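You operate a simulated robot arm through the tools that you are given. There is no shell and no other tool. Be economical: measure what you need, move in short steps, check, and stop when the job is done.

You are at the controls of a simulated two-armed robot. One attempt, no reset.

Task
Pick up the filter core labelled "Standard" from the top of the steel bench with one hand, pass it to the other hand and put it on the lower shelf under the steel bench. Set down upright: filter core.
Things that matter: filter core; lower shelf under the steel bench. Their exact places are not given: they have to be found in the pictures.

It is judged by the outcome, as a careful person would: the job done as asked, and still so three seconds after it is handed in. It fails if anything else is knocked over, pushed out of place, dropped, spilled or broken.

Robot
Two 7-joint arms with four-finger grippers on one trunk, on a base that drives. Base frame: it is fixed to the floor where the robot stands at the start and does not move with it; the origin is under the middle of the robot, x ahead of it, y to its left, z up; the surface under the hand at the start is at about z = 0.863. Units: m, rad, N and s.
The left shoulder is at the start at [0.04, 0.181, 1.204], the right one opposite. With the tool pointing down near the work surface each hand reaches from about 0.32 to 0.84 m from the robot's upright axis, wherever it stands, measured 20 degrees to its own side. Places, roughly: lower shelf under the steel bench [0.6, -0.2, 0.2]. Payload 3.67 kg a hand.
Tool frame (each hand has its own): the origin (TCP) lies between the finger pads and is the grasp point; the fingertips stand 0.028 m ahead of it; z points along the fingers, y is the line along which they close. The gripper opens to 0.112 m. The gripper's body begins 0.073 m behind the TCP.
Orientation is that of the tool frame in the base frame, as a unit quaternion [w, x, y, z]. With the fingers straight down and closing along the base's y, the tool's x points along the base's -x, its y along +y and its z along -z.

Tools
- The arms move only by the tool nudge_tool. It takes "left_motion", "right_motion" or both (then of equal length, played together; a hand with none holds still); each is a list that holds one entry, the list of rows, each a list of 7 numbers: the gripper command, from -1 (shut) to 1 (fully open), values between in proportion, then the shift along the tool's x, y, z in units of 300 mm (1.0 is 300 mm), then the turn, a rotation vector about the tool's x, y, z in units of 45 degrees (1.0 is 45 degrees). In form: [[[gripper, x, y, z, rx, ry, rz], ...]]. A call has 1 to 20 rows; each row is the pose to reach, as a shift and turn from the pose commanded when the call began, along the tool's axes at that moment. A call with a number of a shift or a turn outside -1 to 1 is refused whole. A row lasts 0.2 s, in which the tool goes at most 0.05 m and 0.15 rad; a call with a longer step from one row to the next is refused whole, and so is a gripper value outside its range. Where a pose cannot be reached the arm comes as near as it can. A force on the tool above 40 N (or 10 N above the force at the start of the call, whichever is more), or a blocked arm, ends the call early, and 0.2 s more pass. Each finger halts on what it meets, pressing with about 35 N; the grip force reading is that of the motor and also rises with nothing between the fingers. The clock runs only during rows and for 0.2 s after the last one: add rows that repeat a pose to give the fingers time. It gives the time, the measured TCP pose, the force on the tool (base axes), the opening and the grip force at its end, in the units of the frame above (readings bear some noise), with the torque about the TCP (base axes, N m) and any sound that the robot's microphone picked up, and new pictures: "pictures" is both (left out), scene, wrist or none (wrist: the cameras of the hands that moved).
- Cameras (640 x 400 px; columns grow to the right, rows downward): "scene" is now at [0.0981, -0.0014, 1.416]; the picture's right is [0.01, -1.00, 0.00], its down [-0.75, -0.00, -0.66] and it looks along [0.66, 0.00, -0.75] (base axes); focal length 271 px, centre (320, 200). "left" rides on the left gripper at [0.06, 0.018, -0.104] in its tool frame; the picture's right is [-0.29, 0.96, 0.00], its down [-0.80, -0.24, -0.55] and it looks along [-0.53, -0.16, 0.83] (tool axes); focal length 234 px, centre (320, 200). "right" rides on the right gripper at [0.06, -0.018, -0.104] in its tool frame; the picture's right is [0.29, 0.96, 0.00], its down [-0.80, 0.24, -0.55] and it looks along [-0.53, 0.16, 0.83] (tool axes); focal length 234 px, centre (320, 200).
- raise_lower(by): slides the trunk up (or, below 0, down) by that many m; the arms and the scene camera ride with it, the base frame stays. It gives what a move gives, with no picture.
- base_move(legs): drives the robot by 1 to 6 legs, each [ahead, left, turn to the left] in m, m and rad, along the robot's own axes; the way and the turn of a leg run together, so that a leg with both is an arc; at most 1.5 m and 3.142 rad a leg. The arms and the cameras ride along, it lands a little off, and it stops where it bumps. It gives what a move gives, and a new picture of the scene camera.
- aim_head(pan, tilt): turns the head with the scene camera to pan (to the left, within 1.501 rad either way) and tilt (down, from -0.506 to 1.204), counted from straight ahead of the robot. It gives what a move gives, and a new picture of the scene camera.
- point_at(camera, pixels): there is no depth. For up to 12 entries [column, row, z] of the newest picture of that camera ("zoom" is the newest enlarged one), the place [x, y] in the base frame at which the ray of that pixel passes the height z, good to about 0.002 m. The clock stands still meanwhile.
- close_up(camera, box): a new picture of the part [left, top, right, bottom] of that camera's present view, enlarged. The clock stands still meanwhile.
- hand_in(): hands the job in; it is judged then, once.

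Go step by step. Measure first, check grasps and placings, and put right what went wrong. The budget is 80 turns and 260 pictures, counting those below and the enlarged ones. Unless the task says otherwise, let go and move clear before handing in, and close with one line.

The tools are called as name(argument=value, ...) on one line, values as JSON. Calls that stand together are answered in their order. nudge_tool: Moves the arms, as the interface text tells. Its arguments: {"type":"object","properties":{"left_motion":{"type":"array"},"right_motion":{"type":"array"},"pictures":{"type":"string","enum":["both","scene","wrist","none"]}},"required":[]} The other tools are called the same way: raise_lower (by) slides the trunk up or down; base_move (legs) drives the base; aim_head (pan, tilt) turns the head that bears the scene camera; point_at (camera, pixels) gives the place at which the rays of pixels pass given heights; close_up (camera, box) takes an enlarged picture of a part of a camera's view; hand_in () hands the job in.

At the start:

```text
time_s: 0.0
left_tcp_pos: [0.491, 0.1256, 1.1635]
left_ee_rot: [0.0, -0.001, 1.0, 0.0]
left_contact_force: [0.3, 0.3, -0.4]
left_moment: [0.04, 0.0, 0.0]
left_grip_width: 0.1122
left_grip_force: 0.1
right_tcp_pos: [0.4997, -0.1945, 1.0968]
right_ee_rot: [0.0, 0.001, 1.0, 0.0]
right_contact_force: [0.4, 0.5, 0.2]
right_moment: [0.01, -0.02, 0.05]
right_grip_width: 0.112
right_grip_force: 0.1
trunk travel left (down, up): [-0.325, 0.189]
robot x, y, heading: [-0.0017, 0.0033, -0.001]
head pan, tilt: [0.007, 0.843]
```

scene: 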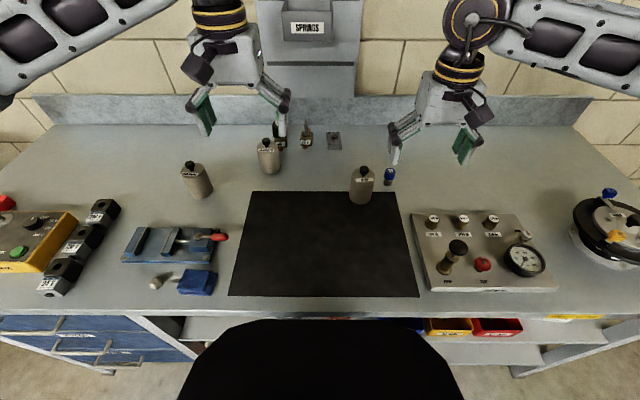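
right: 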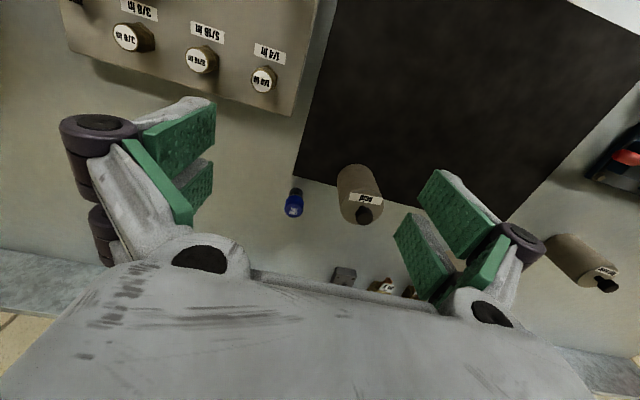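
left: 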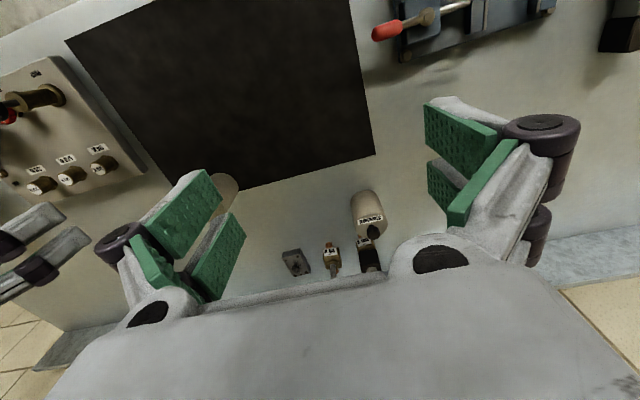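

Three cylinders are seen near (197,180), (268,156) and (362,185) in the scene; I need to read their labels, so I enlarge.

close_up(camera="scene", box=[170, 120, 290, 210])

close_up(camera="scene", box=[320, 140, 420, 215])

close_up(camera="left", box=[320, 170, 420, 270])

point_at(camera="scene", pixels=[[197, 197, 0.863], [270, 173, 0.863], [361, 203, 0.863], [268, 142, 0.97], [193, 167, 0.97], [364, 169, 0.97]])

```text
4.44 times, centred on (230, 165) of scene
```

zoom: 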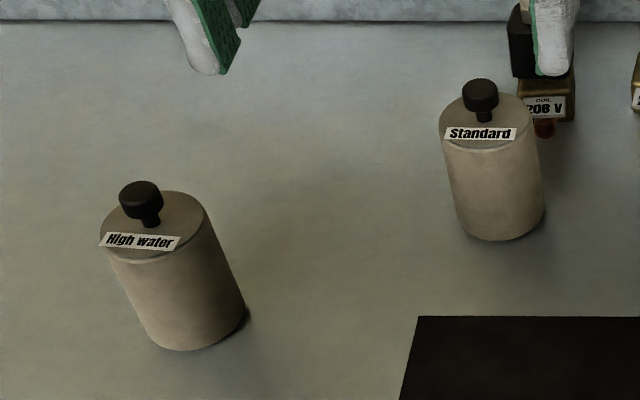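

```text
5.33 times, centred on (370, 178) of scene
```

zoom: 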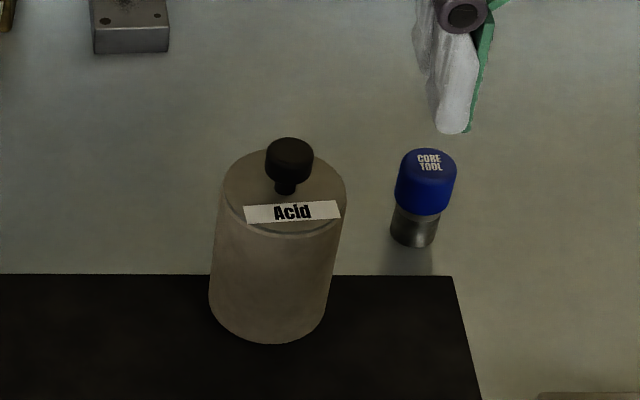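

```text
4.00 times, centred on (370, 220) of left
```

zoom: 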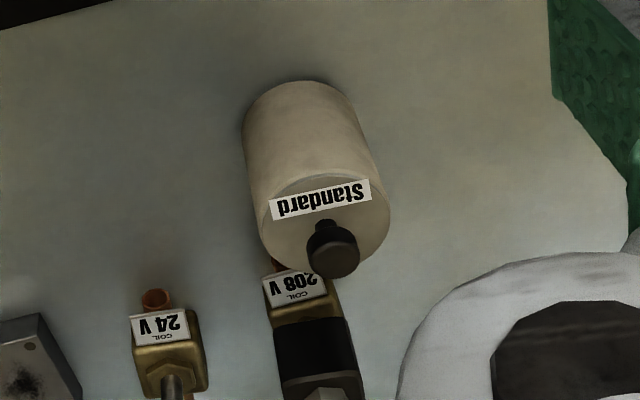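

```text
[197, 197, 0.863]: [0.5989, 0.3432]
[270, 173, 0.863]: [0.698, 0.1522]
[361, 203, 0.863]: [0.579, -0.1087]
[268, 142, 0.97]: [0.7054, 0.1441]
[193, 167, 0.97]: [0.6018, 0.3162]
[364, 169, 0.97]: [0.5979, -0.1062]
```

The "Standard" core is the one at (268,156), about x 0.72, y 0.15. Next I look at the lower shelf by tilting the head down, and measure the core.

point_at(camera="scene", pixels=[[270, 174.3, 0.863], [267.7, 147, 0.94], [267.7, 147, 0.95], [267.7, 147, 0.96], [267.7, 147, 0.97], [266, 140, 0.98], [320, 309, 0.863]])

aim_head(pan=0.0, tilt=1.2)

```text
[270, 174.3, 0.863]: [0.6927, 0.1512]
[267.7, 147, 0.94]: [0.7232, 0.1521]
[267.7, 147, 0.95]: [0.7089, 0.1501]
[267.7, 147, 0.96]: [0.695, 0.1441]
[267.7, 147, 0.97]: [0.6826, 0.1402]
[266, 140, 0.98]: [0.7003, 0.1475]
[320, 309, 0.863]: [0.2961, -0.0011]
```

```text
time_s: 0.8
left_tcp_pos: [0.4916, 0.1264, 1.1627]
left_ee_rot: [0.0, -0.001, 1.0, 0.0]
left_contact_force: [-0.3, 0.2, 0.0]
left_moment: [-0.02, 0.02, 0.01]
left_grip_width: 0.1123
left_grip_force: 0.1
right_tcp_pos: [0.499, -0.1965, 1.097]
right_ee_rot: [0.0, 0.0, 1.0, 0.0]
right_contact_force: [0.2, 0.6, 0.0]
right_moment: [-0.03, -0.02, 0.02]
right_grip_width: 0.1122
right_grip_force: 0.1
trunk travel left (down, up): [-0.325, 0.189]
robot x, y, heading: [0.0019, 0.0018, 0.001]
head pan, tilt: [0.0, 1.201]
```

scene: 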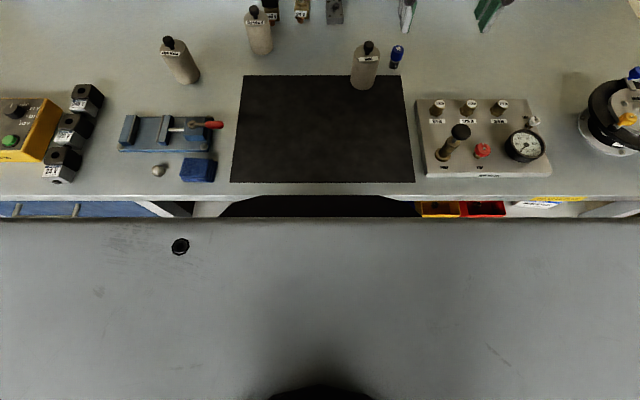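

Core centre is about (0.722, 0.152), body top about 0.942, diameter about 0.06. I move the left hand above it and check before descending.

aim_head(pan=0.1, tilt=0.75)

nudge_tool(left_motion=[[[1, -0.13, 0.015, 0.0, 0, 0, 0], [1, -0.26, 0.03, 0.0, 0, 0, 0], [1, -0.39, 0.045, 0.0, 0, 0, 0], [1, -0.52, 0.06, 0.0, 0, 0, 0], [1, -0.65, 0.075, 0.0, 0, 0, 0], [1, -0.768, 0.085, 0.0, 0, 0, 0], [1, -0.768, 0.085, 0.14, 0, 0, 0], [1, -0.768, 0.085, 0.25, 0, 0, 0], [1, -0.768, 0.085, 0.25, 0, 0, 0]]])

```text
time_s: 1.7
left_tcp_pos: [0.4898, 0.1262, 1.1631]
left_ee_rot: [0.0, -0.001, 1.0, 0.0]
left_contact_force: [-0.3, 0.0, -0.6]
left_moment: [0.03, -0.01, 0.0]
left_grip_width: 0.112
left_grip_force: 0.2
right_tcp_pos: [0.4988, -0.195, 1.096]
right_ee_rot: [0.0, 0.001, 1.0, 0.0]
right_contact_force: [-0.1, 0.1, -0.9]
right_moment: [-0.03, -0.03, 0.01]
right_grip_width: 0.1122
right_grip_force: 0.0
trunk travel left (down, up): [-0.325, 0.189]
robot x, y, heading: [-0.0027, 0.0008, -0.003]
head pan, tilt: [0.099, 0.75]
```

scene: 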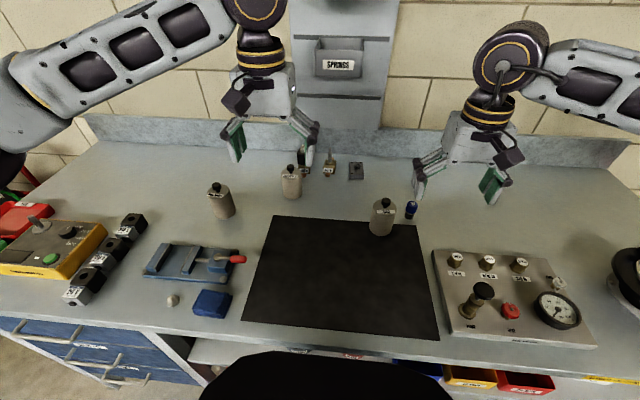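

```text
time_s: 3.7
left_tcp_pos: [0.7206, 0.1519, 1.0892]
left_ee_rot: [0.0, 0.0, 1.0, 0.0]
left_contact_force: [-0.5, -1.2, 0.0]
left_moment: [0.0, -0.02, 0.0]
left_grip_width: 0.1121
left_grip_force: 0.0
right_tcp_pos: [0.4994, -0.1967, 1.0976]
right_ee_rot: [0.0, 0.001, 1.0, 0.0]
right_contact_force: [0.8, 0.0, -0.8]
right_moment: [0.0, -0.01, -0.01]
right_grip_width: 0.1119
right_grip_force: 0.1
trunk travel left (down, up): [-0.325, 0.189]
robot x, y, heading: [-0.0023, 0.0045, -0.004]
head pan, tilt: [0.099, 0.75]
```

scene: 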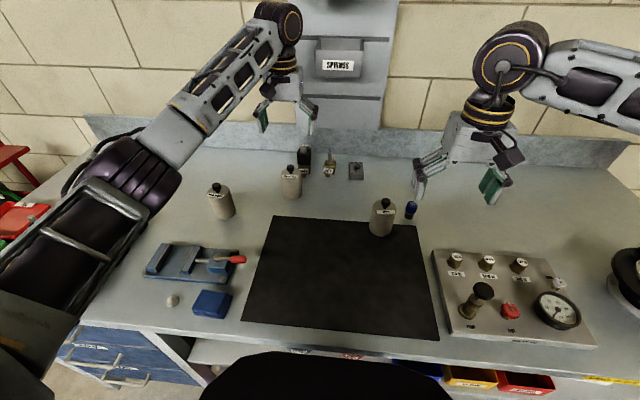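
left: 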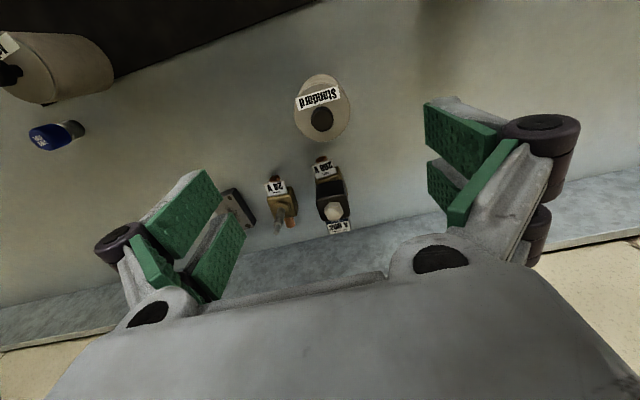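

The wrist view shows the core top around (322,107) between the fingers; I measure it.

close_up(camera="left", box=[270, 60, 370, 240])

point_at(camera="left", pixels=[[322, 107, 0.942], [321, 119, 0.965], [296, 107, 0.942], [350, 107, 0.942], [332, 210, 0.91], [322, 160, 0.9]])

close_up(camera="scene", box=[260, 140, 380, 215])

```text
2.22 times, centred on (320, 150) of left
```

zoom: 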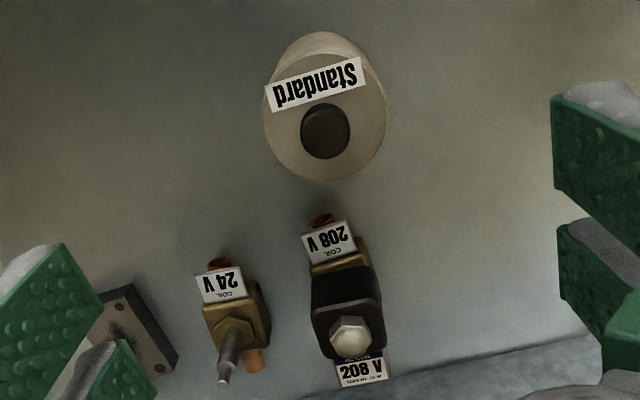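

```text
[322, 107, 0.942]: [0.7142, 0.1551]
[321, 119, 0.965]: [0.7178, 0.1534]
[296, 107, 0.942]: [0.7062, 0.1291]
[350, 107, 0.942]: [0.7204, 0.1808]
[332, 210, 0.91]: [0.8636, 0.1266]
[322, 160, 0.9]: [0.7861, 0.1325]
```

```text
5.33 times, centred on (320, 178) of scene
```

zoom: 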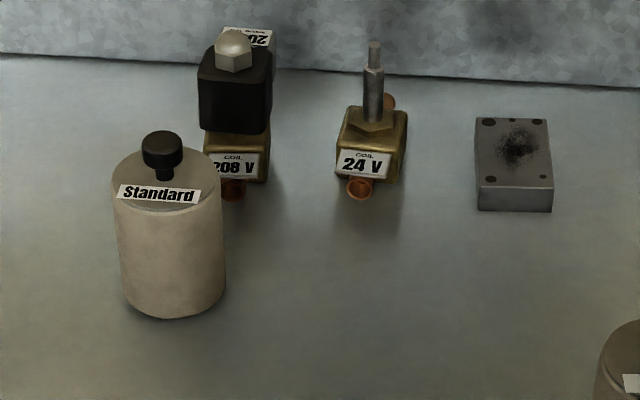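

Core centre measures about (0.722, 0.154), so the hand is within 2 mm. I descend to TCP z 0.936 and close.

nudge_tool(left_motion=[[[1, -0.003, 0.006, 0.15, 0, 0, 0], [1, -0.003, 0.006, 0.3, 0, 0, 0], [1, -0.003, 0.006, 0.42, 0, 0, 0], [1, -0.003, 0.006, 0.51, 0, 0, 0], [1, -0.003, 0.006, 0.51, 0, 0, 0], [-1, -0.003, 0.006, 0.51, 0, 0, 0], [-1, -0.003, 0.006, 0.51, 0, 0, 0], [-1, -0.003, 0.006, 0.51, 0, 0, 0], [-1, -0.003, 0.006, 0.51, 0, 0, 0]]])

```text
time_s: 5.7
left_tcp_pos: [0.7221, 0.1541, 0.9345]
left_ee_rot: [0.001, 0.0, 1.0, 0.0]
left_contact_force: [0.8, 1.0, 0.1]
left_moment: [0.01, -0.03, 0.02]
left_grip_width: 0.0576
left_grip_force: 35.1
right_tcp_pos: [0.5002, -0.1951, 1.0975]
right_ee_rot: [0.0, 0.0, 1.0, 0.0]
right_contact_force: [0.3, 0.6, -0.7]
right_moment: [-0.01, 0.02, 0.05]
right_grip_width: 0.1119
right_grip_force: 0.0
trunk travel left (down, up): [-0.325, 0.189]
robot x, y, heading: [0.0004, 0.0015, -0.002]
head pan, tilt: [0.099, 0.75]
```

scene: 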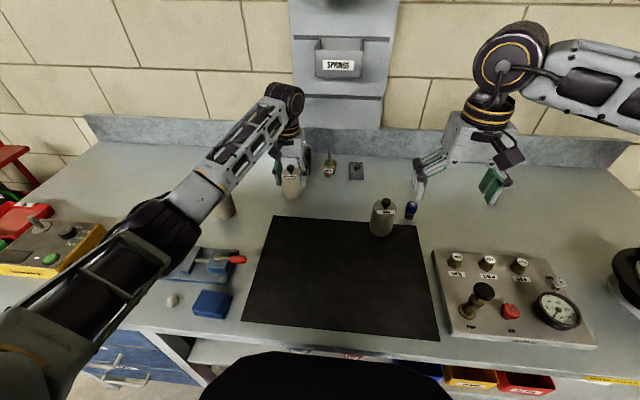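
left: 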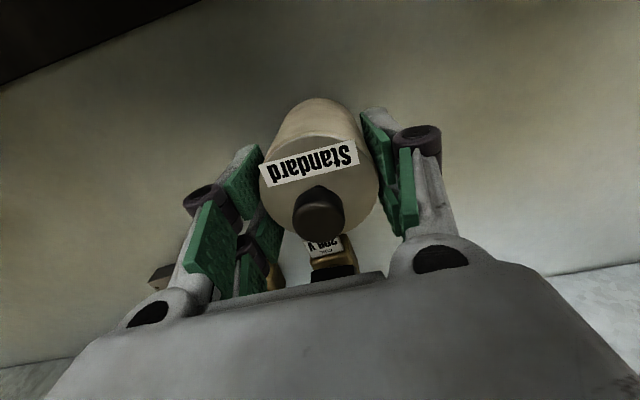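

The grip holds (57.6 mm, 35 N). I lift it 0.25 m and draw back over the bench.

nudge_tool(left_motion=[[[-1, 0, 0, -0.1, 0, 0, 0], [-1, 0, 0, -0.25, 0, 0, 0], [-1, 0, 0, -0.4, 0, 0, 0], [-1, 0, 0, -0.55, 0, 0, 0], [-1, 0, 0, -0.7, 0, 0, 0], [-1, 0, 0, -0.83, 0, 0, 0], [-1, 0.12, 0, -0.83, 0, 0, 0], [-1, 0.26, 0, -0.83, 0, 0, 0], [-1, 0.4, 0, -0.83, 0, 0, 0], [-1, 0.5, 0, -0.83, 0, 0, 0], [-1, 0.5, 0, -0.83, 0, 0, 0]]])

```text
time_s: 8.1
left_tcp_pos: [0.5731, 0.154, 1.1826]
left_ee_rot: [-0.001, -0.001, 1.0, 0.0]
left_contact_force: [0.0, 0.4, -2.9]
left_moment: [-0.01, 0.03, 0.03]
left_grip_width: 0.0579
left_grip_force: 35.3
right_tcp_pos: [0.5005, -0.196, 1.0976]
right_ee_rot: [-0.001, -0.001, 1.0, 0.001]
right_contact_force: [0.5, -0.8, -0.7]
right_moment: [0.01, -0.01, 0.02]
right_grip_width: 0.1121
right_grip_force: 0.0
trunk travel left (down, up): [-0.325, 0.189]
robot x, y, heading: [0.0028, -0.0013, -0.001]
head pan, tilt: [0.099, 0.75]
```

scene: 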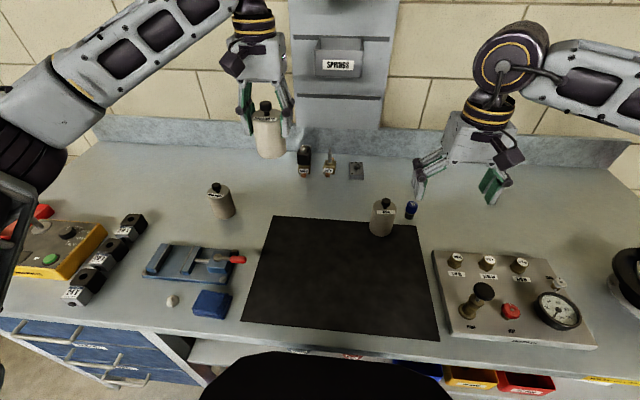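
left: 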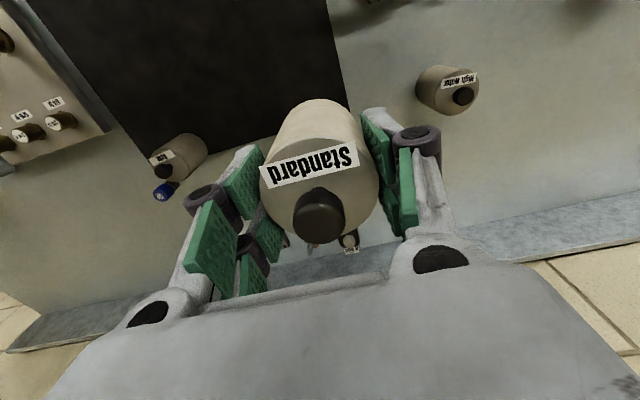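

Core is held upright at (267,130), about 0.3 kg. I drive straight back to see the lower shelf.

base_move(legs=[[-0.65, 0, 0]])

raise_lower(by=-0.3)

aim_head(pan=-0.1, tilt=0.6)

```text
time_s: 11.9
left_tcp_pos: [-0.0817, 0.158, 1.1836]
left_ee_rot: [0.0, -0.006, 1.0, -0.001]
left_contact_force: [0.3, 0.3, -2.6]
left_moment: [-0.02, 0.02, 0.02]
left_grip_width: 0.0579
left_grip_force: 35.1
right_tcp_pos: [-0.1531, -0.1937, 1.0969]
right_ee_rot: [0.001, -0.004, 1.0, 0.0]
right_contact_force: [0.0, -0.4, 0.6]
right_moment: [-0.03, -0.01, -0.01]
right_grip_width: 0.1118
right_grip_force: 0.1
trunk travel left (down, up): [-0.325, 0.189]
robot x, y, heading: [-0.6537, -0.0076, 0.01]
head pan, tilt: [0.099, 0.75]
```

scene: 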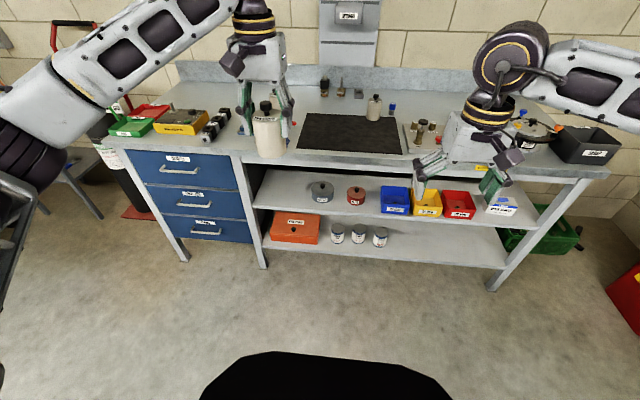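

```text
time_s: 14.9
left_tcp_pos: [-0.0831, 0.1568, 0.8847]
left_ee_rot: [0.0, -0.005, 1.0, 0.0]
left_contact_force: [0.9, 0.0, -3.0]
left_moment: [0.03, -0.01, -0.01]
left_grip_width: 0.0575
left_grip_force: 34.9
right_tcp_pos: [-0.1537, -0.194, 0.7964]
right_ee_rot: [0.0, -0.004, 1.0, 0.0]
right_contact_force: [0.1, -0.6, -0.3]
right_moment: [-0.01, 0.01, 0.0]
right_grip_width: 0.1119
right_grip_force: 0.2
trunk travel left (down, up): [-0.025, 0.489]
robot x, y, heading: [-0.6551, -0.0033, 0.009]
head pan, tilt: [0.099, 0.75]
```

```text
time_s: 15.6
left_tcp_pos: [-0.0832, 0.1578, 0.8839]
left_ee_rot: [-0.001, -0.005, 1.0, 0.0]
left_contact_force: [0.7, -0.5, -3.4]
left_moment: [0.02, 0.01, 0.0]
left_grip_width: 0.0577
left_grip_force: 34.5
right_tcp_pos: [-0.1525, -0.1937, 0.7969]
right_ee_rot: [0.0, -0.005, 1.0, 0.0]
right_contact_force: [-0.5, 0.5, 0.2]
right_moment: [-0.01, -0.02, -0.03]
right_grip_width: 0.1122
right_grip_force: 0.0
trunk travel left (down, up): [-0.025, 0.489]
robot x, y, heading: [-0.6555, -0.0033, 0.008]
head pan, tilt: [-0.099, 0.6]
```

scene: 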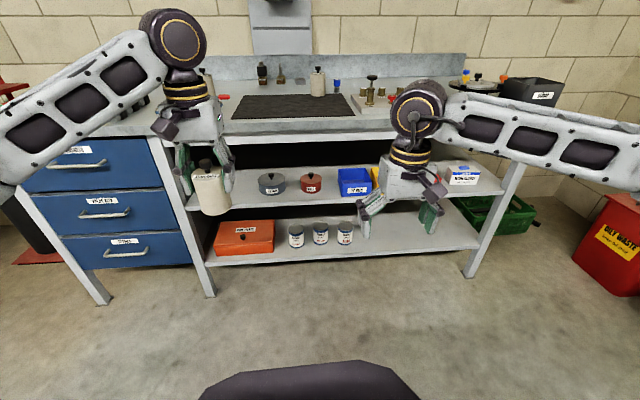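

There are two shelves; the lower one (front edge around (350,255)) has an orange box, three cans at x 295–345 and free space to the right. I measure it.

close_up(camera="scene", box=[200, 150, 520, 310])

point_at(camera="scene", pixels=[[345, 253, 0.2], [450, 246, 0.2], [345, 243, 0.2], [320, 244, 0.2], [297, 247, 0.2], [435, 213, 0.2], [345, 206, 0.5], [212, 298, 0], [470, 278, 0], [300, 145, 0.85], [480, 243, 0.2]])

```text
2.00 times, centred on (360, 230) of scene
```

zoom: 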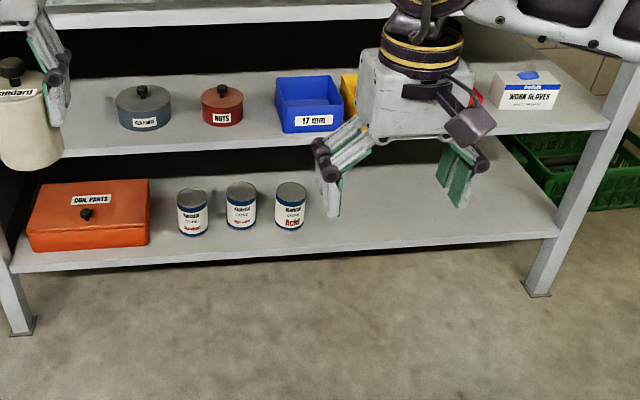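

```text
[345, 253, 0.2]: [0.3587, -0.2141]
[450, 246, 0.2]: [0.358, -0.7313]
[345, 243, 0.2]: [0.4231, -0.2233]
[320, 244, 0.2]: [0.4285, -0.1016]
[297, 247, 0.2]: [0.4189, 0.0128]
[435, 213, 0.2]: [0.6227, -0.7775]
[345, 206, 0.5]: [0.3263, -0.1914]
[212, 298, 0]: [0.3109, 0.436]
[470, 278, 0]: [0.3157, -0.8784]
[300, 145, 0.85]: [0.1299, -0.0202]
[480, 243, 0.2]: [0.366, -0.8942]
```

I pin down the shelf's true height by asking where the edge pixels lie at several heights.

point_at(camera="scene", pixels=[[470, 237, 0.2], [470, 237, 0.23], [470, 237, 0.26], [345, 251, 0.2], [345, 251, 0.23], [345, 251, 0.26], [345, 201, 0.5], [345, 201, 0.53], [345, 201, 0.56], [360, 133, 0.863], [360, 140, 0.83]])

nudge_tool(right_motion=[[[1, 0.1, -0.1, -0.1, 0, 0, 0], [1, 0.1, -0.2, -0.2, 0, 0, 0], [1, 0.1, -0.3, -0.3, 0, 0, 0], [1, 0.1, -0.4, -0.4, 0, 0, 0], [1, 0.1, -0.4, -0.4, 0, 0, 0]]], pictures="scene")

```text
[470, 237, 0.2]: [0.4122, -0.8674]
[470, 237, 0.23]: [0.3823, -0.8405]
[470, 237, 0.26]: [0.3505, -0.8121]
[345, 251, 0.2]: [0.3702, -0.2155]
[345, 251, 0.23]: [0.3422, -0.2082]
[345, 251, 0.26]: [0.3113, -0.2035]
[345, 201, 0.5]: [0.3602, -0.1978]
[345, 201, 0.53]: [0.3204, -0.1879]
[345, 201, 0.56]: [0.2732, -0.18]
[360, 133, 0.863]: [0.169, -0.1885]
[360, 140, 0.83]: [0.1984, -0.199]
```

```text
refused: row 1 steps farther than a row can; nothing moved
```

Heights come out uncertain because of the arm's occlusion. I shift the right hand aside for a clear view.

nudge_tool(right_motion=[[[1, 0.0, -0.1, -0.1, 0, 0, 0], [1, 0.0, -0.2, -0.2, 0, 0, 0], [1, 0.0, -0.3, -0.3, 0, 0, 0], [1, 0.0, -0.4, -0.4, 0, 0, 0], [1, 0.0, -0.5, -0.5, 0, 0, 0], [1, 0.0, -0.5, -0.5, 0, 0, 0]]], pictures="none")

close_up(camera="scene", box=[160, 100, 520, 310])

```text
time_s: 17.0
left_tcp_pos: [-0.0824, 0.1562, 0.8821]
left_ee_rot: [-0.001, -0.005, 1.0, 0.0]
left_contact_force: [-0.1, 0.5, -3.1]
left_moment: [0.02, 0.0, 0.02]
left_grip_width: 0.0576
left_grip_force: 35.0
right_tcp_pos: [-0.1532, -0.3443, 0.9464]
right_ee_rot: [-0.001, -0.004, 1.0, 0.0]
right_contact_force: [-0.9, 0.3, -0.2]
right_moment: [-0.02, 0.02, 0.01]
right_grip_width: 0.1117
right_grip_force: 0.0
trunk travel left (down, up): [-0.025, 0.489]
robot x, y, heading: [-0.6536, -0.0017, 0.01]
head pan, tilt: [-0.099, 0.6]
```

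```text
1.78 times, centred on (340, 205) of scene
```

zoom: 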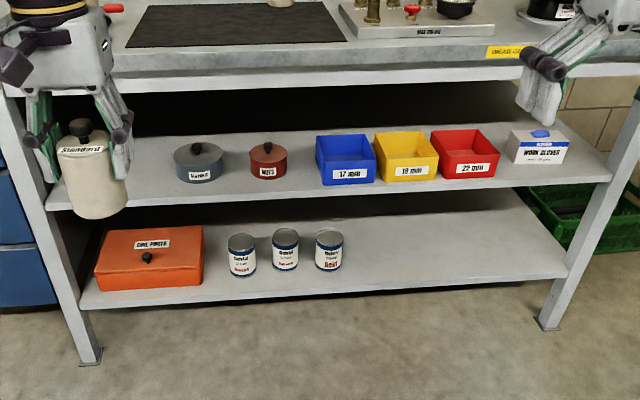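

Clear view now: the free area of the lower shelf lies around zoom (440,245). I measure its edges and neighbours.

point_at(camera="zoom", pixels=[[400, 283, 0.2], [400, 283, 0.24], [400, 283, 0.28], [541, 325, 0.0], [98, 362, 0.0], [330, 270, 0.2], [330, 270, 0.24], [450, 235, 0.24], [330, 70, 0.863], [400, 190, 0.5], [400, 190, 0.54]])

close_up(camera="scene", box=[320, 190, 500, 300])

```text
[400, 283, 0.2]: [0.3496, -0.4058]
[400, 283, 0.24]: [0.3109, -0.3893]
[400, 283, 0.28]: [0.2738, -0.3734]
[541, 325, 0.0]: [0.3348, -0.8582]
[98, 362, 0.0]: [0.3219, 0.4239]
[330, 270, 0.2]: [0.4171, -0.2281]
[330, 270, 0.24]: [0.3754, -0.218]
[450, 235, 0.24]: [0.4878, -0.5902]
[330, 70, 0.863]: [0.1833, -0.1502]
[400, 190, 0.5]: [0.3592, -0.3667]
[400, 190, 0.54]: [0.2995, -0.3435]
```

```text
3.56 times, centred on (410, 245) of scene
```

zoom: 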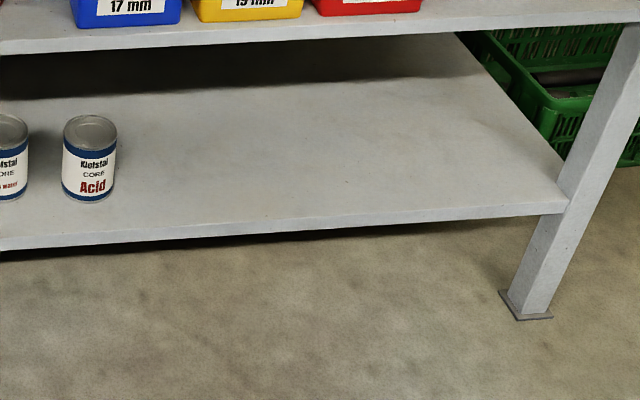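

I triangulate the shelf height by raising the trunk and looking again at the same features: first the current pixels.

point_at(camera="zoom", pixels=[[90, 203, 0.18], [90, 203, 0.2], [90, 203, 0.22], [90, 203, 0.24], [566, 200, 0.18], [566, 200, 0.2], [566, 200, 0.22], [566, 200, 0.24], [300, 221, 0.2], [300, 221, 0.24]])

raise_lower(by=0.35)

close_up(camera="scene", box=[300, 230, 480, 340])

```text
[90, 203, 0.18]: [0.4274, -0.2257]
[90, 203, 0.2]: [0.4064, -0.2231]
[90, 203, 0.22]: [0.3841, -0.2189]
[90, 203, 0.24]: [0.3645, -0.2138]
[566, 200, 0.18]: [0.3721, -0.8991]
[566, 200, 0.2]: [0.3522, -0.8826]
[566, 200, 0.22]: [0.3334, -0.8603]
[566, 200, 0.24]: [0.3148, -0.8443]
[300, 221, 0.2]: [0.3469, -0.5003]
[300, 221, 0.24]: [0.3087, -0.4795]
```

```text
time_s: 20.4
left_tcp_pos: [-0.0832, 0.1567, 1.2332]
left_ee_rot: [-0.001, -0.005, 1.0, 0.0]
left_contact_force: [-0.3, 0.7, -2.9]
left_moment: [0.01, 0.01, 0.0]
left_grip_width: 0.0574
left_grip_force: 34.8
right_tcp_pos: [-0.1536, -0.3426, 1.2968]
right_ee_rot: [-0.001, -0.004, 1.0, 0.0]
right_contact_force: [0.4, 0.1, 0.0]
right_moment: [-0.04, -0.03, 0.02]
right_grip_width: 0.1123
right_grip_force: 0.0
trunk travel left (down, up): [-0.375, 0.139]
robot x, y, heading: [-0.6536, -0.0046, 0.007]
head pan, tilt: [-0.099, 0.6]
```

```text
3.56 times, centred on (390, 285) of scene
```

zoom: 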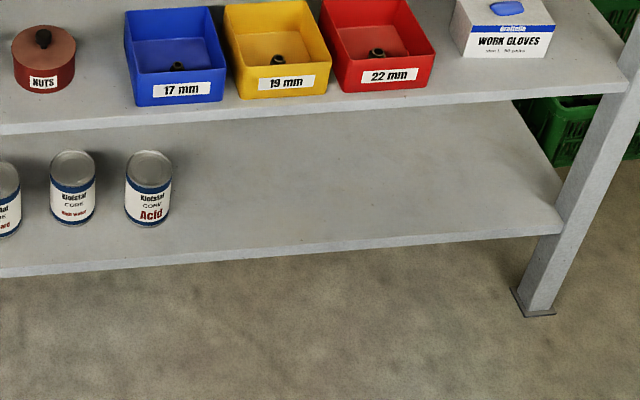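

point_at(camera="zoom", pixels=[[149, 227, 0.18], [149, 227, 0.2], [149, 227, 0.22], [149, 227, 0.24], [565, 225, 0.18], [565, 225, 0.2], [565, 225, 0.22], [565, 225, 0.24], [300, 246, 0.2], [300, 246, 0.24], [300, 110, 0.5], [300, 110, 0.54]])

```text
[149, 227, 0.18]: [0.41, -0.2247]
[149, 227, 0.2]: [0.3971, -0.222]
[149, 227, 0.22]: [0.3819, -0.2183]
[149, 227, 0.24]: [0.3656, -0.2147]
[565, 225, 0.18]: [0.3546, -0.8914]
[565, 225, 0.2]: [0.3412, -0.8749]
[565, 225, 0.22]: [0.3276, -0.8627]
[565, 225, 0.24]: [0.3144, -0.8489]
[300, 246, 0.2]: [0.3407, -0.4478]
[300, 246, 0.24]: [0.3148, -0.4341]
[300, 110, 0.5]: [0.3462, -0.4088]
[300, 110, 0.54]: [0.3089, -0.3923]
```

Both views agree on shelf z about 0.235, front edge x about 0.32, upper shelf about 0.5; free spot near (0.41,-0.42). The left fingers sit too low on the body to leave room for the right hand, so I go back, set the core on the black mat and regrasp it higher.

base_move(legs=[[0.45, 0, 0]])

aim_head(pan=0.0, tilt=0.75)

```text
time_s: 23.2
left_tcp_pos: [0.3667, 0.1506, 1.2325]
left_ee_rot: [0.001, 0.001, 1.0, 0.0]
left_contact_force: [0.6, -0.2, -3.2]
left_moment: [0.01, 0.0, -0.03]
left_grip_width: 0.0573
left_grip_force: 35.4
right_tcp_pos: [0.2902, -0.3477, 1.2953]
right_ee_rot: [0.0, 0.002, 1.0, 0.001]
right_contact_force: [0.5, -1.1, -0.5]
right_moment: [0.02, 0.01, -0.03]
right_grip_width: 0.1123
right_grip_force: 0.0
trunk travel left (down, up): [-0.375, 0.139]
robot x, y, heading: [-0.2016, -0.002, 0.0]
head pan, tilt: [-0.099, 0.6]
```

scene: 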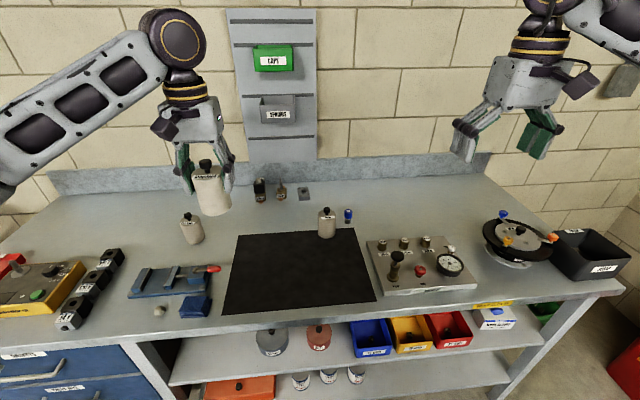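

```text
time_s: 23.9
left_tcp_pos: [0.3682, 0.1515, 1.231]
left_ee_rot: [-0.001, 0.002, 1.0, 0.0]
left_contact_force: [0.2, -0.2, -2.2]
left_moment: [-0.01, 0.0, -0.01]
left_grip_width: 0.0575
left_grip_force: 34.6
right_tcp_pos: [0.2912, -0.349, 1.296]
right_ee_rot: [-0.001, 0.002, 1.0, 0.001]
right_contact_force: [-0.2, -0.6, 0.6]
right_moment: [-0.01, 0.02, -0.04]
right_grip_width: 0.1121
right_grip_force: 0.0
trunk travel left (down, up): [-0.375, 0.139]
robot x, y, heading: [-0.2061, -0.0061, -0.001]
head pan, tilt: [0.0, 0.75]
```

scene: 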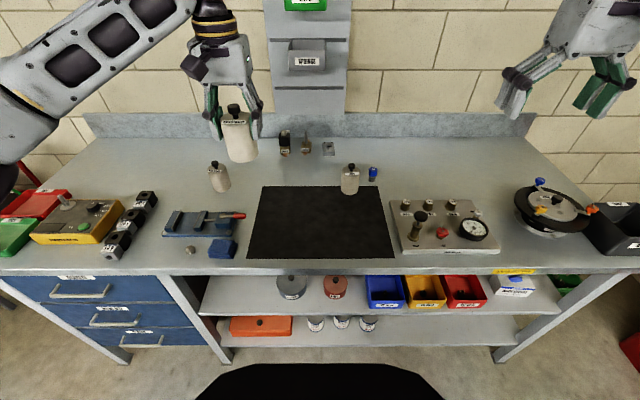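

Mat centre about (320,225) is clear. I bring the core over (0.44, 0.03) and lower it to just above the mat.

point_at(camera="scene", pixels=[[265, 187, 0.863], [378, 187, 0.863], [248, 258, 0.863], [394, 258, 0.863], [350, 193, 0.863]])

nudge_tool(left_motion=[[[-1, -0.06, -0.1, 0, 0, 0, 0], [-1, -0.12, -0.2, 0, 0, 0, 0], [-1, -0.18, -0.3, 0, 0, 0, 0], [-1, -0.24, -0.4, 0, 0, 0, 0], [-1, -0.24, -0.4, 0.15, 0, 0, 0], [-1, -0.24, -0.4, 0.3, 0, 0, 0], [-1, -0.24, -0.4, 0.45, 0, 0, 0], [-1, -0.24, -0.4, 0.6, 0, 0, 0], [-1, -0.24, -0.4, 0.75, 0, 0, 0], [-1, -0.24, -0.4, 0.88, 0, 0, 0], [-1, -0.24, -0.4, 0.92, 0, 0, 0], [-1, -0.24, -0.4, 0.92, 0, 0, 0]]], pictures="scene")

```text
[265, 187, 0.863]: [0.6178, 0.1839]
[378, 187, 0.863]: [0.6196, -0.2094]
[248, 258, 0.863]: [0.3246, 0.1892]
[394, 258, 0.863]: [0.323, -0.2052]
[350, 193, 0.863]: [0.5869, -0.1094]
```

```text
time_s: 26.5
left_tcp_pos: [0.4399, 0.0301, 0.9573]
left_ee_rot: [0.0, 0.001, 1.0, -0.001]
left_contact_force: [-0.1, 0.5, -2.4]
left_moment: [0.04, 0.0, 0.02]
left_grip_width: 0.0573
left_grip_force: 34.8
right_tcp_pos: [0.2918, -0.3483, 1.2971]
right_ee_rot: [0.0, 0.002, 1.0, 0.0]
right_contact_force: [0.7, -0.4, -0.4]
right_moment: [0.03, -0.01, 0.01]
right_grip_width: 0.1122
right_grip_force: 0.1
trunk travel left (down, up): [-0.375, 0.139]
robot x, y, heading: [-0.2039, -0.0014, -0.002]
head pan, tilt: [0.0, 0.75]
```

scene: 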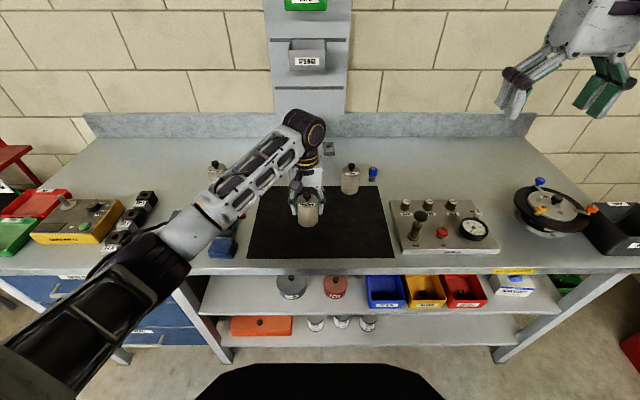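

The core is about 22 mm above the mat. I lower in small steps to contact.

nudge_tool(left_motion=[[[-1, 0, 0, 0.03, 0, 0, 0], [-1, 0, 0, 0.05, 0, 0, 0], [-1, 0, 0, 0.06, 0, 0, 0], [-1, 0, 0, 0.065, 0, 0, 0], [-1, 0, 0, 0.07, 0, 0, 0], [-1, 0, 0, 0.075, 0, 0, 0], [-1, 0, 0, 0.075, 0, 0, 0]]], pictures="none")

```text
time_s: 28.1
left_tcp_pos: [0.4396, 0.0302, 0.9368]
left_ee_rot: [0.001, 0.001, 1.0, -0.001]
left_contact_force: [6.6, 2.9, 16.4]
left_moment: [0.35, 0.09, -0.14]
left_grip_width: 0.0577
left_grip_force: 35.4
right_tcp_pos: [0.2904, -0.3481, 1.2963]
right_ee_rot: [0.001, 0.002, 1.0, 0.0]
right_contact_force: [0.1, 0.4, -1.0]
right_moment: [0.01, 0.01, -0.02]
right_grip_width: 0.1119
right_grip_force: 0.1
trunk travel left (down, up): [-0.375, 0.139]
robot x, y, heading: [-0.2033, -0.0036, -0.005]
head pan, tilt: [0.0, 0.75]
```

Contact (16 N up). I open, raise 17–19 mm and regrip near the top of the body.

nudge_tool(left_motion=[[[-1, 0, 0, -0.005, 0, 0, 0], [0.5, 0, 0, -0.005, 0, 0, 0], [0.5, 0, 0, -0.005, 0, 0, 0], [0.5, 0, 0, -0.03, 0, 0, 0], [0.5, 0, 0, -0.06, 0, 0, 0], [0.5, 0, 0, -0.06, 0, 0, 0], [-1, 0, 0, -0.06, 0, 0, 0], [-1, 0, 0, -0.06, 0, 0, 0], [-1, 0, 0, -0.06, 0, 0, 0], [-1, 0, 0, -0.06, 0, 0, 0]]])

```text
time_s: 30.3
left_tcp_pos: [0.4403, 0.0299, 0.9526]
left_ee_rot: [0.0, 0.001, 1.0, 0.0]
left_contact_force: [0.9, 0.3, 0.7]
left_moment: [0.11, -0.01, -0.01]
left_grip_width: 0.0572
left_grip_force: 35.4
right_tcp_pos: [0.2902, -0.3489, 1.2967]
right_ee_rot: [0.0, 0.003, 1.0, 0.0]
right_contact_force: [-0.7, -0.1, 1.2]
right_moment: [0.03, 0.03, -0.01]
right_grip_width: 0.1121
right_grip_force: 0.1
trunk travel left (down, up): [-0.375, 0.139]
robot x, y, heading: [-0.2058, -0.0032, -0.0]
head pan, tilt: [0.0, 0.75]
```

scene: 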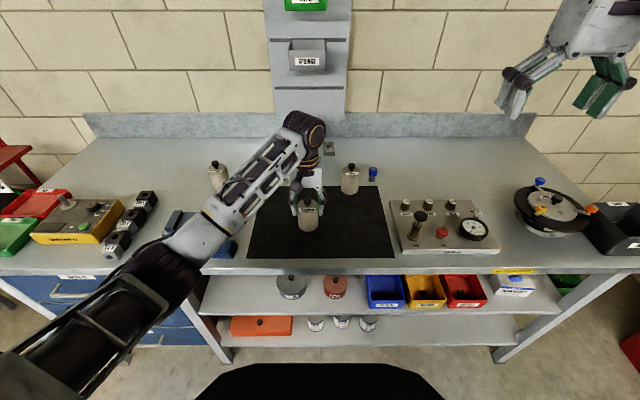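
left: 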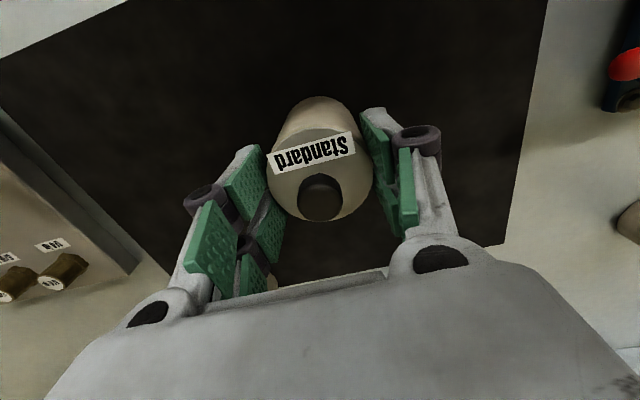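

Regripped: core bottom now sits about 0.0875 below the left TCP. I lift it and meanwhile pitch the right hand up by 45°.

nudge_tool(left_motion=[[[-1, 0, 0, -0.14, 0, 0, 0], [-1, 0, 0, -0.28, 0, 0, 0], [-1, 0, 0, -0.42, 0, 0, 0], [-1, 0, 0, -0.56, 0, 0, 0], [-1, 0, 0, -0.7, 0, 0, 0], [-1, 0, 0, -0.83, 0, 0, 0], [-1, 0, 0, -0.83, 0, 0, 0]]], right_motion=[[[1, 0, 0, 0, 0, -0.16, 0], [1, 0, 0, 0, 0, -0.33, 0], [1, 0, 0, 0, 0, -0.5, 0], [1, 0, 0, 0, 0, -0.67, 0], [1, 0, 0, 0, 0, -0.84, 0], [1, 0, 0, 0, 0, -1.0, 0], [1, 0, 0, 0, 0, -1.0, 0]]], pictures="scene")

```text
time_s: 31.9
left_tcp_pos: [0.4389, 0.0295, 1.1992]
left_ee_rot: [0.0, 0.001, 1.0, 0.0]
left_contact_force: [0.2, -0.1, -2.6]
left_moment: [0.0, -0.01, 0.04]
left_grip_width: 0.0575
left_grip_force: 34.4
right_tcp_pos: [0.2917, -0.3476, 1.2962]
right_ee_rot: [0.383, 0.002, 0.924, -0.001]
right_contact_force: [0.8, -0.4, -0.9]
right_moment: [0.02, 0.0, -0.01]
right_grip_width: 0.1118
right_grip_force: 0.1
trunk travel left (down, up): [-0.375, 0.139]
robot x, y, heading: [-0.2075, -0.0001, -0.002]
head pan, tilt: [0.0, 0.75]
```

scene: 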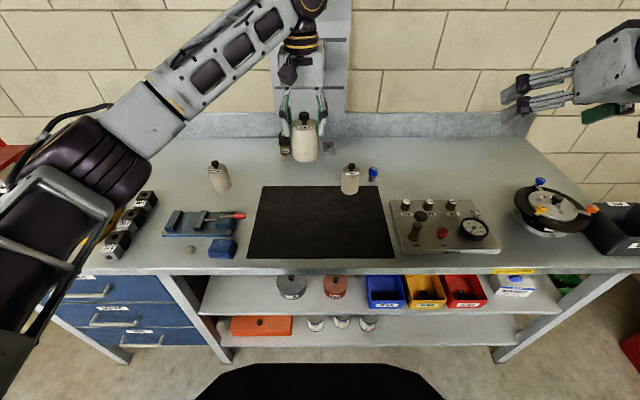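

Right tool now points 45° forward-down. I bring the core to y -0.12 and put the right hand 0.14 m behind it, tilted 30° below horizontal.

nudge_tool(left_motion=[[[-1, 0, -0.1, 0, 0, 0, 0], [-1, 0, -0.2, 0, 0, 0, 0], [-1, 0, -0.3, 0, 0, 0, 0], [-1, 0, -0.4, 0, 0, 0, 0], [-1, 0, -0.5, 0, 0, 0, 0], [-1, 0, -0.5, 0, 0, 0, 0], [-1, 0, -0.5, 0, 0, 0, 0], [-1, 0, -0.5, 0, 0, 0, 0]]], right_motion=[[[1, 0, 0, 0, 0, -0.11, 0], [1, 0.022, 0.13, 0.043, 0, -0.22, 0], [1, 0.044, 0.26, 0.086, 0, -0.333, 0], [1, 0.066, 0.38, 0.13, 0, -0.333, 0], [1, 0.088, 0.5, 0.172, 0, -0.333, 0], [1, 0.11, 0.63, 0.215, 0, -0.333, 0], [1, 0.132, 0.76, 0.259, 0, -0.333, 0], [1, 0.132, 0.76, 0.259, 0, -0.333, 0]]])

```text
time_s: 33.7
left_tcp_pos: [0.4386, -0.1212, 1.2012]
left_ee_rot: [0.0, 0.002, 1.0, 0.0]
left_contact_force: [0.4, -0.6, -2.7]
left_moment: [0.02, 0.01, -0.02]
left_grip_width: 0.0576
left_grip_force: 34.7
right_tcp_pos: [0.3194, -0.1224, 1.2119]
right_ee_rot: [0.501, 0.002, 0.866, -0.001]
right_contact_force: [0.0, 0.2, 0.6]
right_moment: [0.01, 0.01, 0.03]
right_grip_width: 0.1122
right_grip_force: 0.0
trunk travel left (down, up): [-0.375, 0.139]
robot x, y, heading: [-0.2055, -0.0059, -0.006]
head pan, tilt: [0.0, 0.75]
```

scene: 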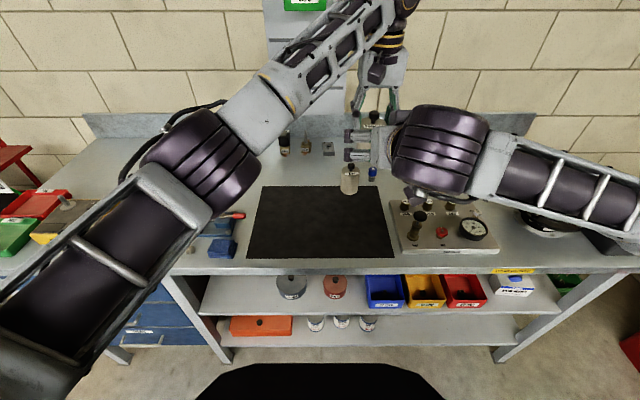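
right: 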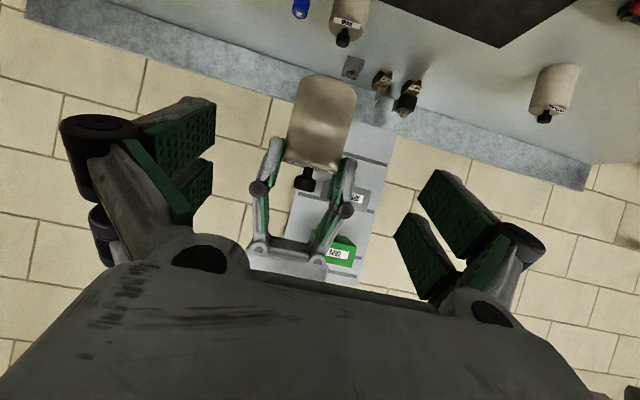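
left: 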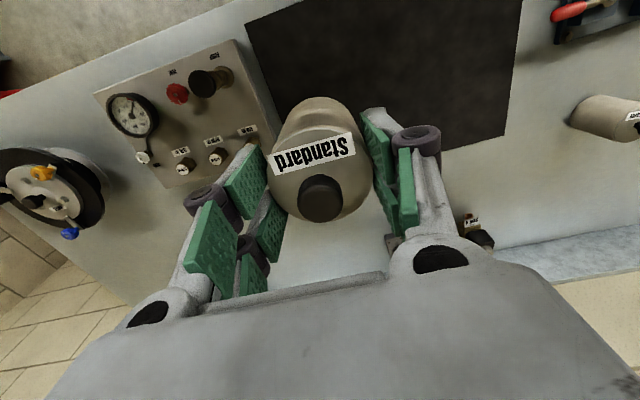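

The right wrist view shows the core centred between open fingers with left fingers only on its top. I advance along the tool axis around the core, without closing yet.

nudge_tool(right_motion=[[[1, 0, 0.002, 0.1, 0, 0, 0], [1, 0, 0.004, 0.2, 0, 0, 0], [1, -0.002, 0.004, 0.28, 0, 0, 0], [1, -0.004, 0.004, 0.36, 0, 0, 0], [1, -0.005, 0.004, 0.42, 0, 0, 0], [1, -0.005, 0.004, 0.459, 0, 0, 0], [1, -0.005, 0.004, 0.459, 0, 0, 0]]])

close_up(camera="scene", box=[330, 60, 470, 200])

```text
time_s: 35.3
left_tcp_pos: [0.44, -0.118, 1.2008]
left_ee_rot: [0.0, 0.001, 1.0, 0.0]
left_contact_force: [0.0, -0.2, -3.6]
left_moment: [-0.01, 0.02, -0.04]
left_grip_width: 0.0578
left_grip_force: 34.9
right_tcp_pos: [0.4406, -0.1208, 1.1442]
right_ee_rot: [0.5, 0.001, 0.866, 0.0]
right_contact_force: [-0.2, -0.2, 0.1]
right_moment: [-0.01, 0.0, 0.01]
right_grip_width: 0.1118
right_grip_force: 0.0
trunk travel left (down, up): [-0.375, 0.139]
robot x, y, heading: [-0.2056, -0.0069, -0.002]
head pan, tilt: [0.0, 0.75]
```

scene: 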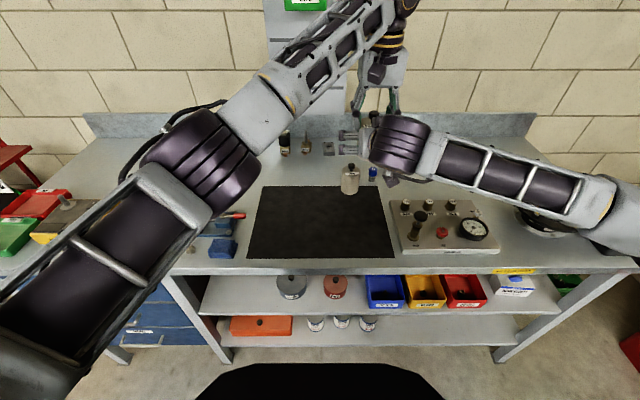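
right: 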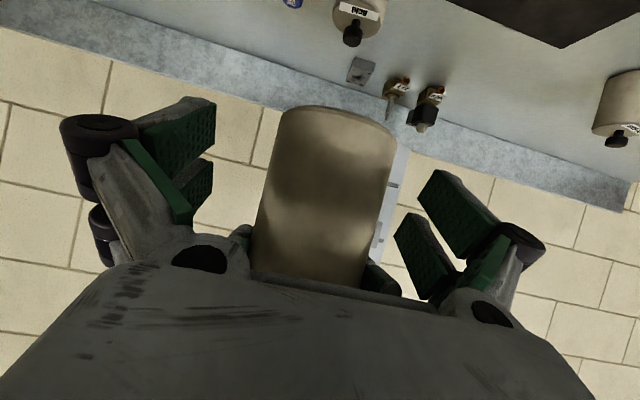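

```text
2.86 times, centred on (400, 130) of scene
```

zoom: 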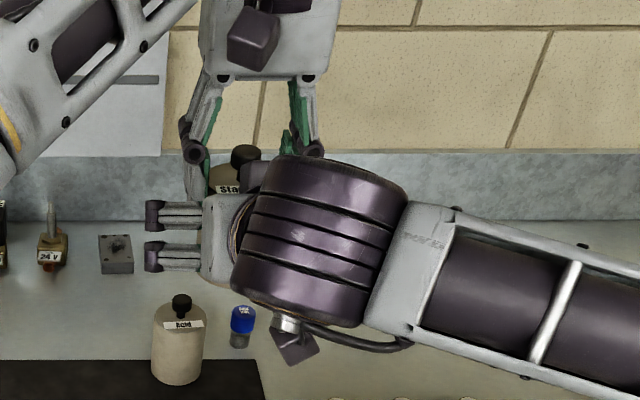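

The core sits between the right fingers, clear of the left ones. I close the right hand.

nudge_tool(right_motion=[[[0.3, 0, 0, 0, 0, 0, 0], [0.1, 0, 0, 0, 0, 0, 0], [-0.1, 0, 0, 0, 0, 0, 0], [-1, 0, 0, 0, 0, 0, 0], [-1, 0, 0, 0, 0, 0, 0], [-1, 0, 0, 0, 0, 0, 0]]], pictures="wrist")

```text
time_s: 36.7
left_tcp_pos: [0.4407, -0.1187, 1.2011]
left_ee_rot: [-0.001, 0.001, 1.0, -0.001]
left_contact_force: [16.2, -14.5, -4.6]
left_moment: [-0.46, 0.02, -0.26]
left_grip_width: 0.0575
left_grip_force: 34.9
right_tcp_pos: [0.44, -0.1194, 1.1454]
right_ee_rot: [0.5, 0.0, 0.866, 0.001]
right_contact_force: [-17.2, 14.6, 0.7]
right_moment: [-0.34, -0.95, 0.3]
right_grip_width: 0.0848
right_grip_force: 35.0
trunk travel left (down, up): [-0.375, 0.139]
robot x, y, heading: [-0.2062, -0.0006, -0.003]
head pan, tilt: [0.0, 0.75]
```

right: 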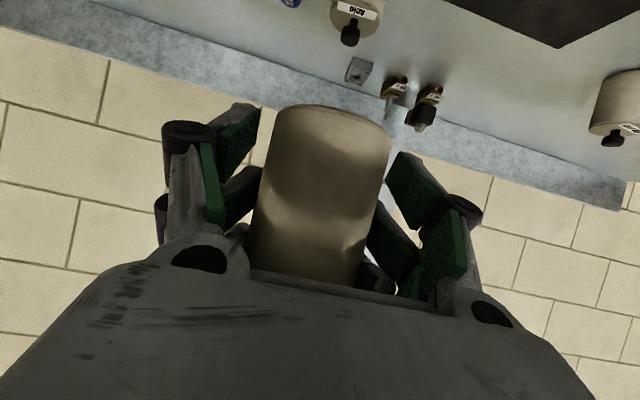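

The right hand stopped at 85 mm with opposing forces on both hands: its finger backs touch the left knuckles at (238,232) and (375,275). I open, back out, and reduce the tilt to 20°.

nudge_tool(right_motion=[[[1, 0, 0, 0, 0, 0, 0], [1, 0, 0, 0, 0, 0, 0], [1, 0, 0, -0.1, 0, 0, 0], [1, 0, 0, -0.2, 0, 0, 0], [1, 0.03, 0, -0.22, 0, -0.12, 0], [1, 0.068, 0, -0.224, 0, -0.222, 0], [1, 0.068, 0, -0.224, 0, -0.222, 0]]])

```text
time_s: 38.3
left_tcp_pos: [0.4415, -0.1187, 1.2013]
left_ee_rot: [-0.001, 0.001, 1.0, 0.001]
left_contact_force: [-0.2, 0.4, -3.1]
left_moment: [0.0, 0.0, 0.0]
left_grip_width: 0.0573
left_grip_force: 35.5
right_tcp_pos: [0.3714, -0.1195, 1.1624]
right_ee_rot: [0.573, 0.001, 0.819, -0.001]
right_contact_force: [-0.6, 0.4, -0.5]
right_moment: [-0.02, -0.01, 0.0]
right_grip_width: 0.112
right_grip_force: 0.2
trunk travel left (down, up): [-0.375, 0.139]
robot x, y, heading: [-0.2035, -0.0032, -0.004]
head pan, tilt: [0.0, 0.75]
```

scene: 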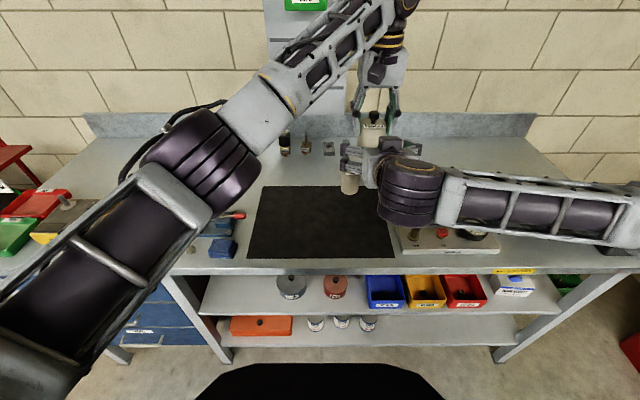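
right: 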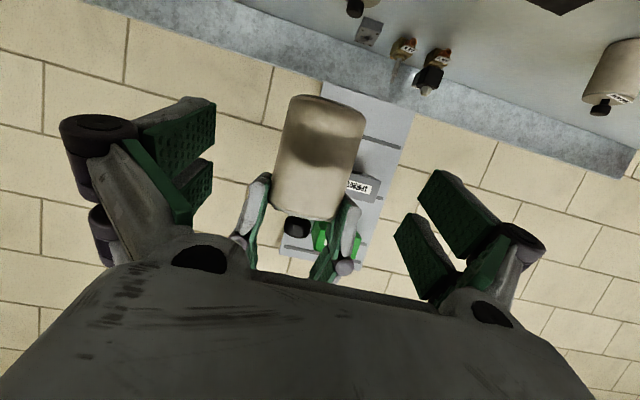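

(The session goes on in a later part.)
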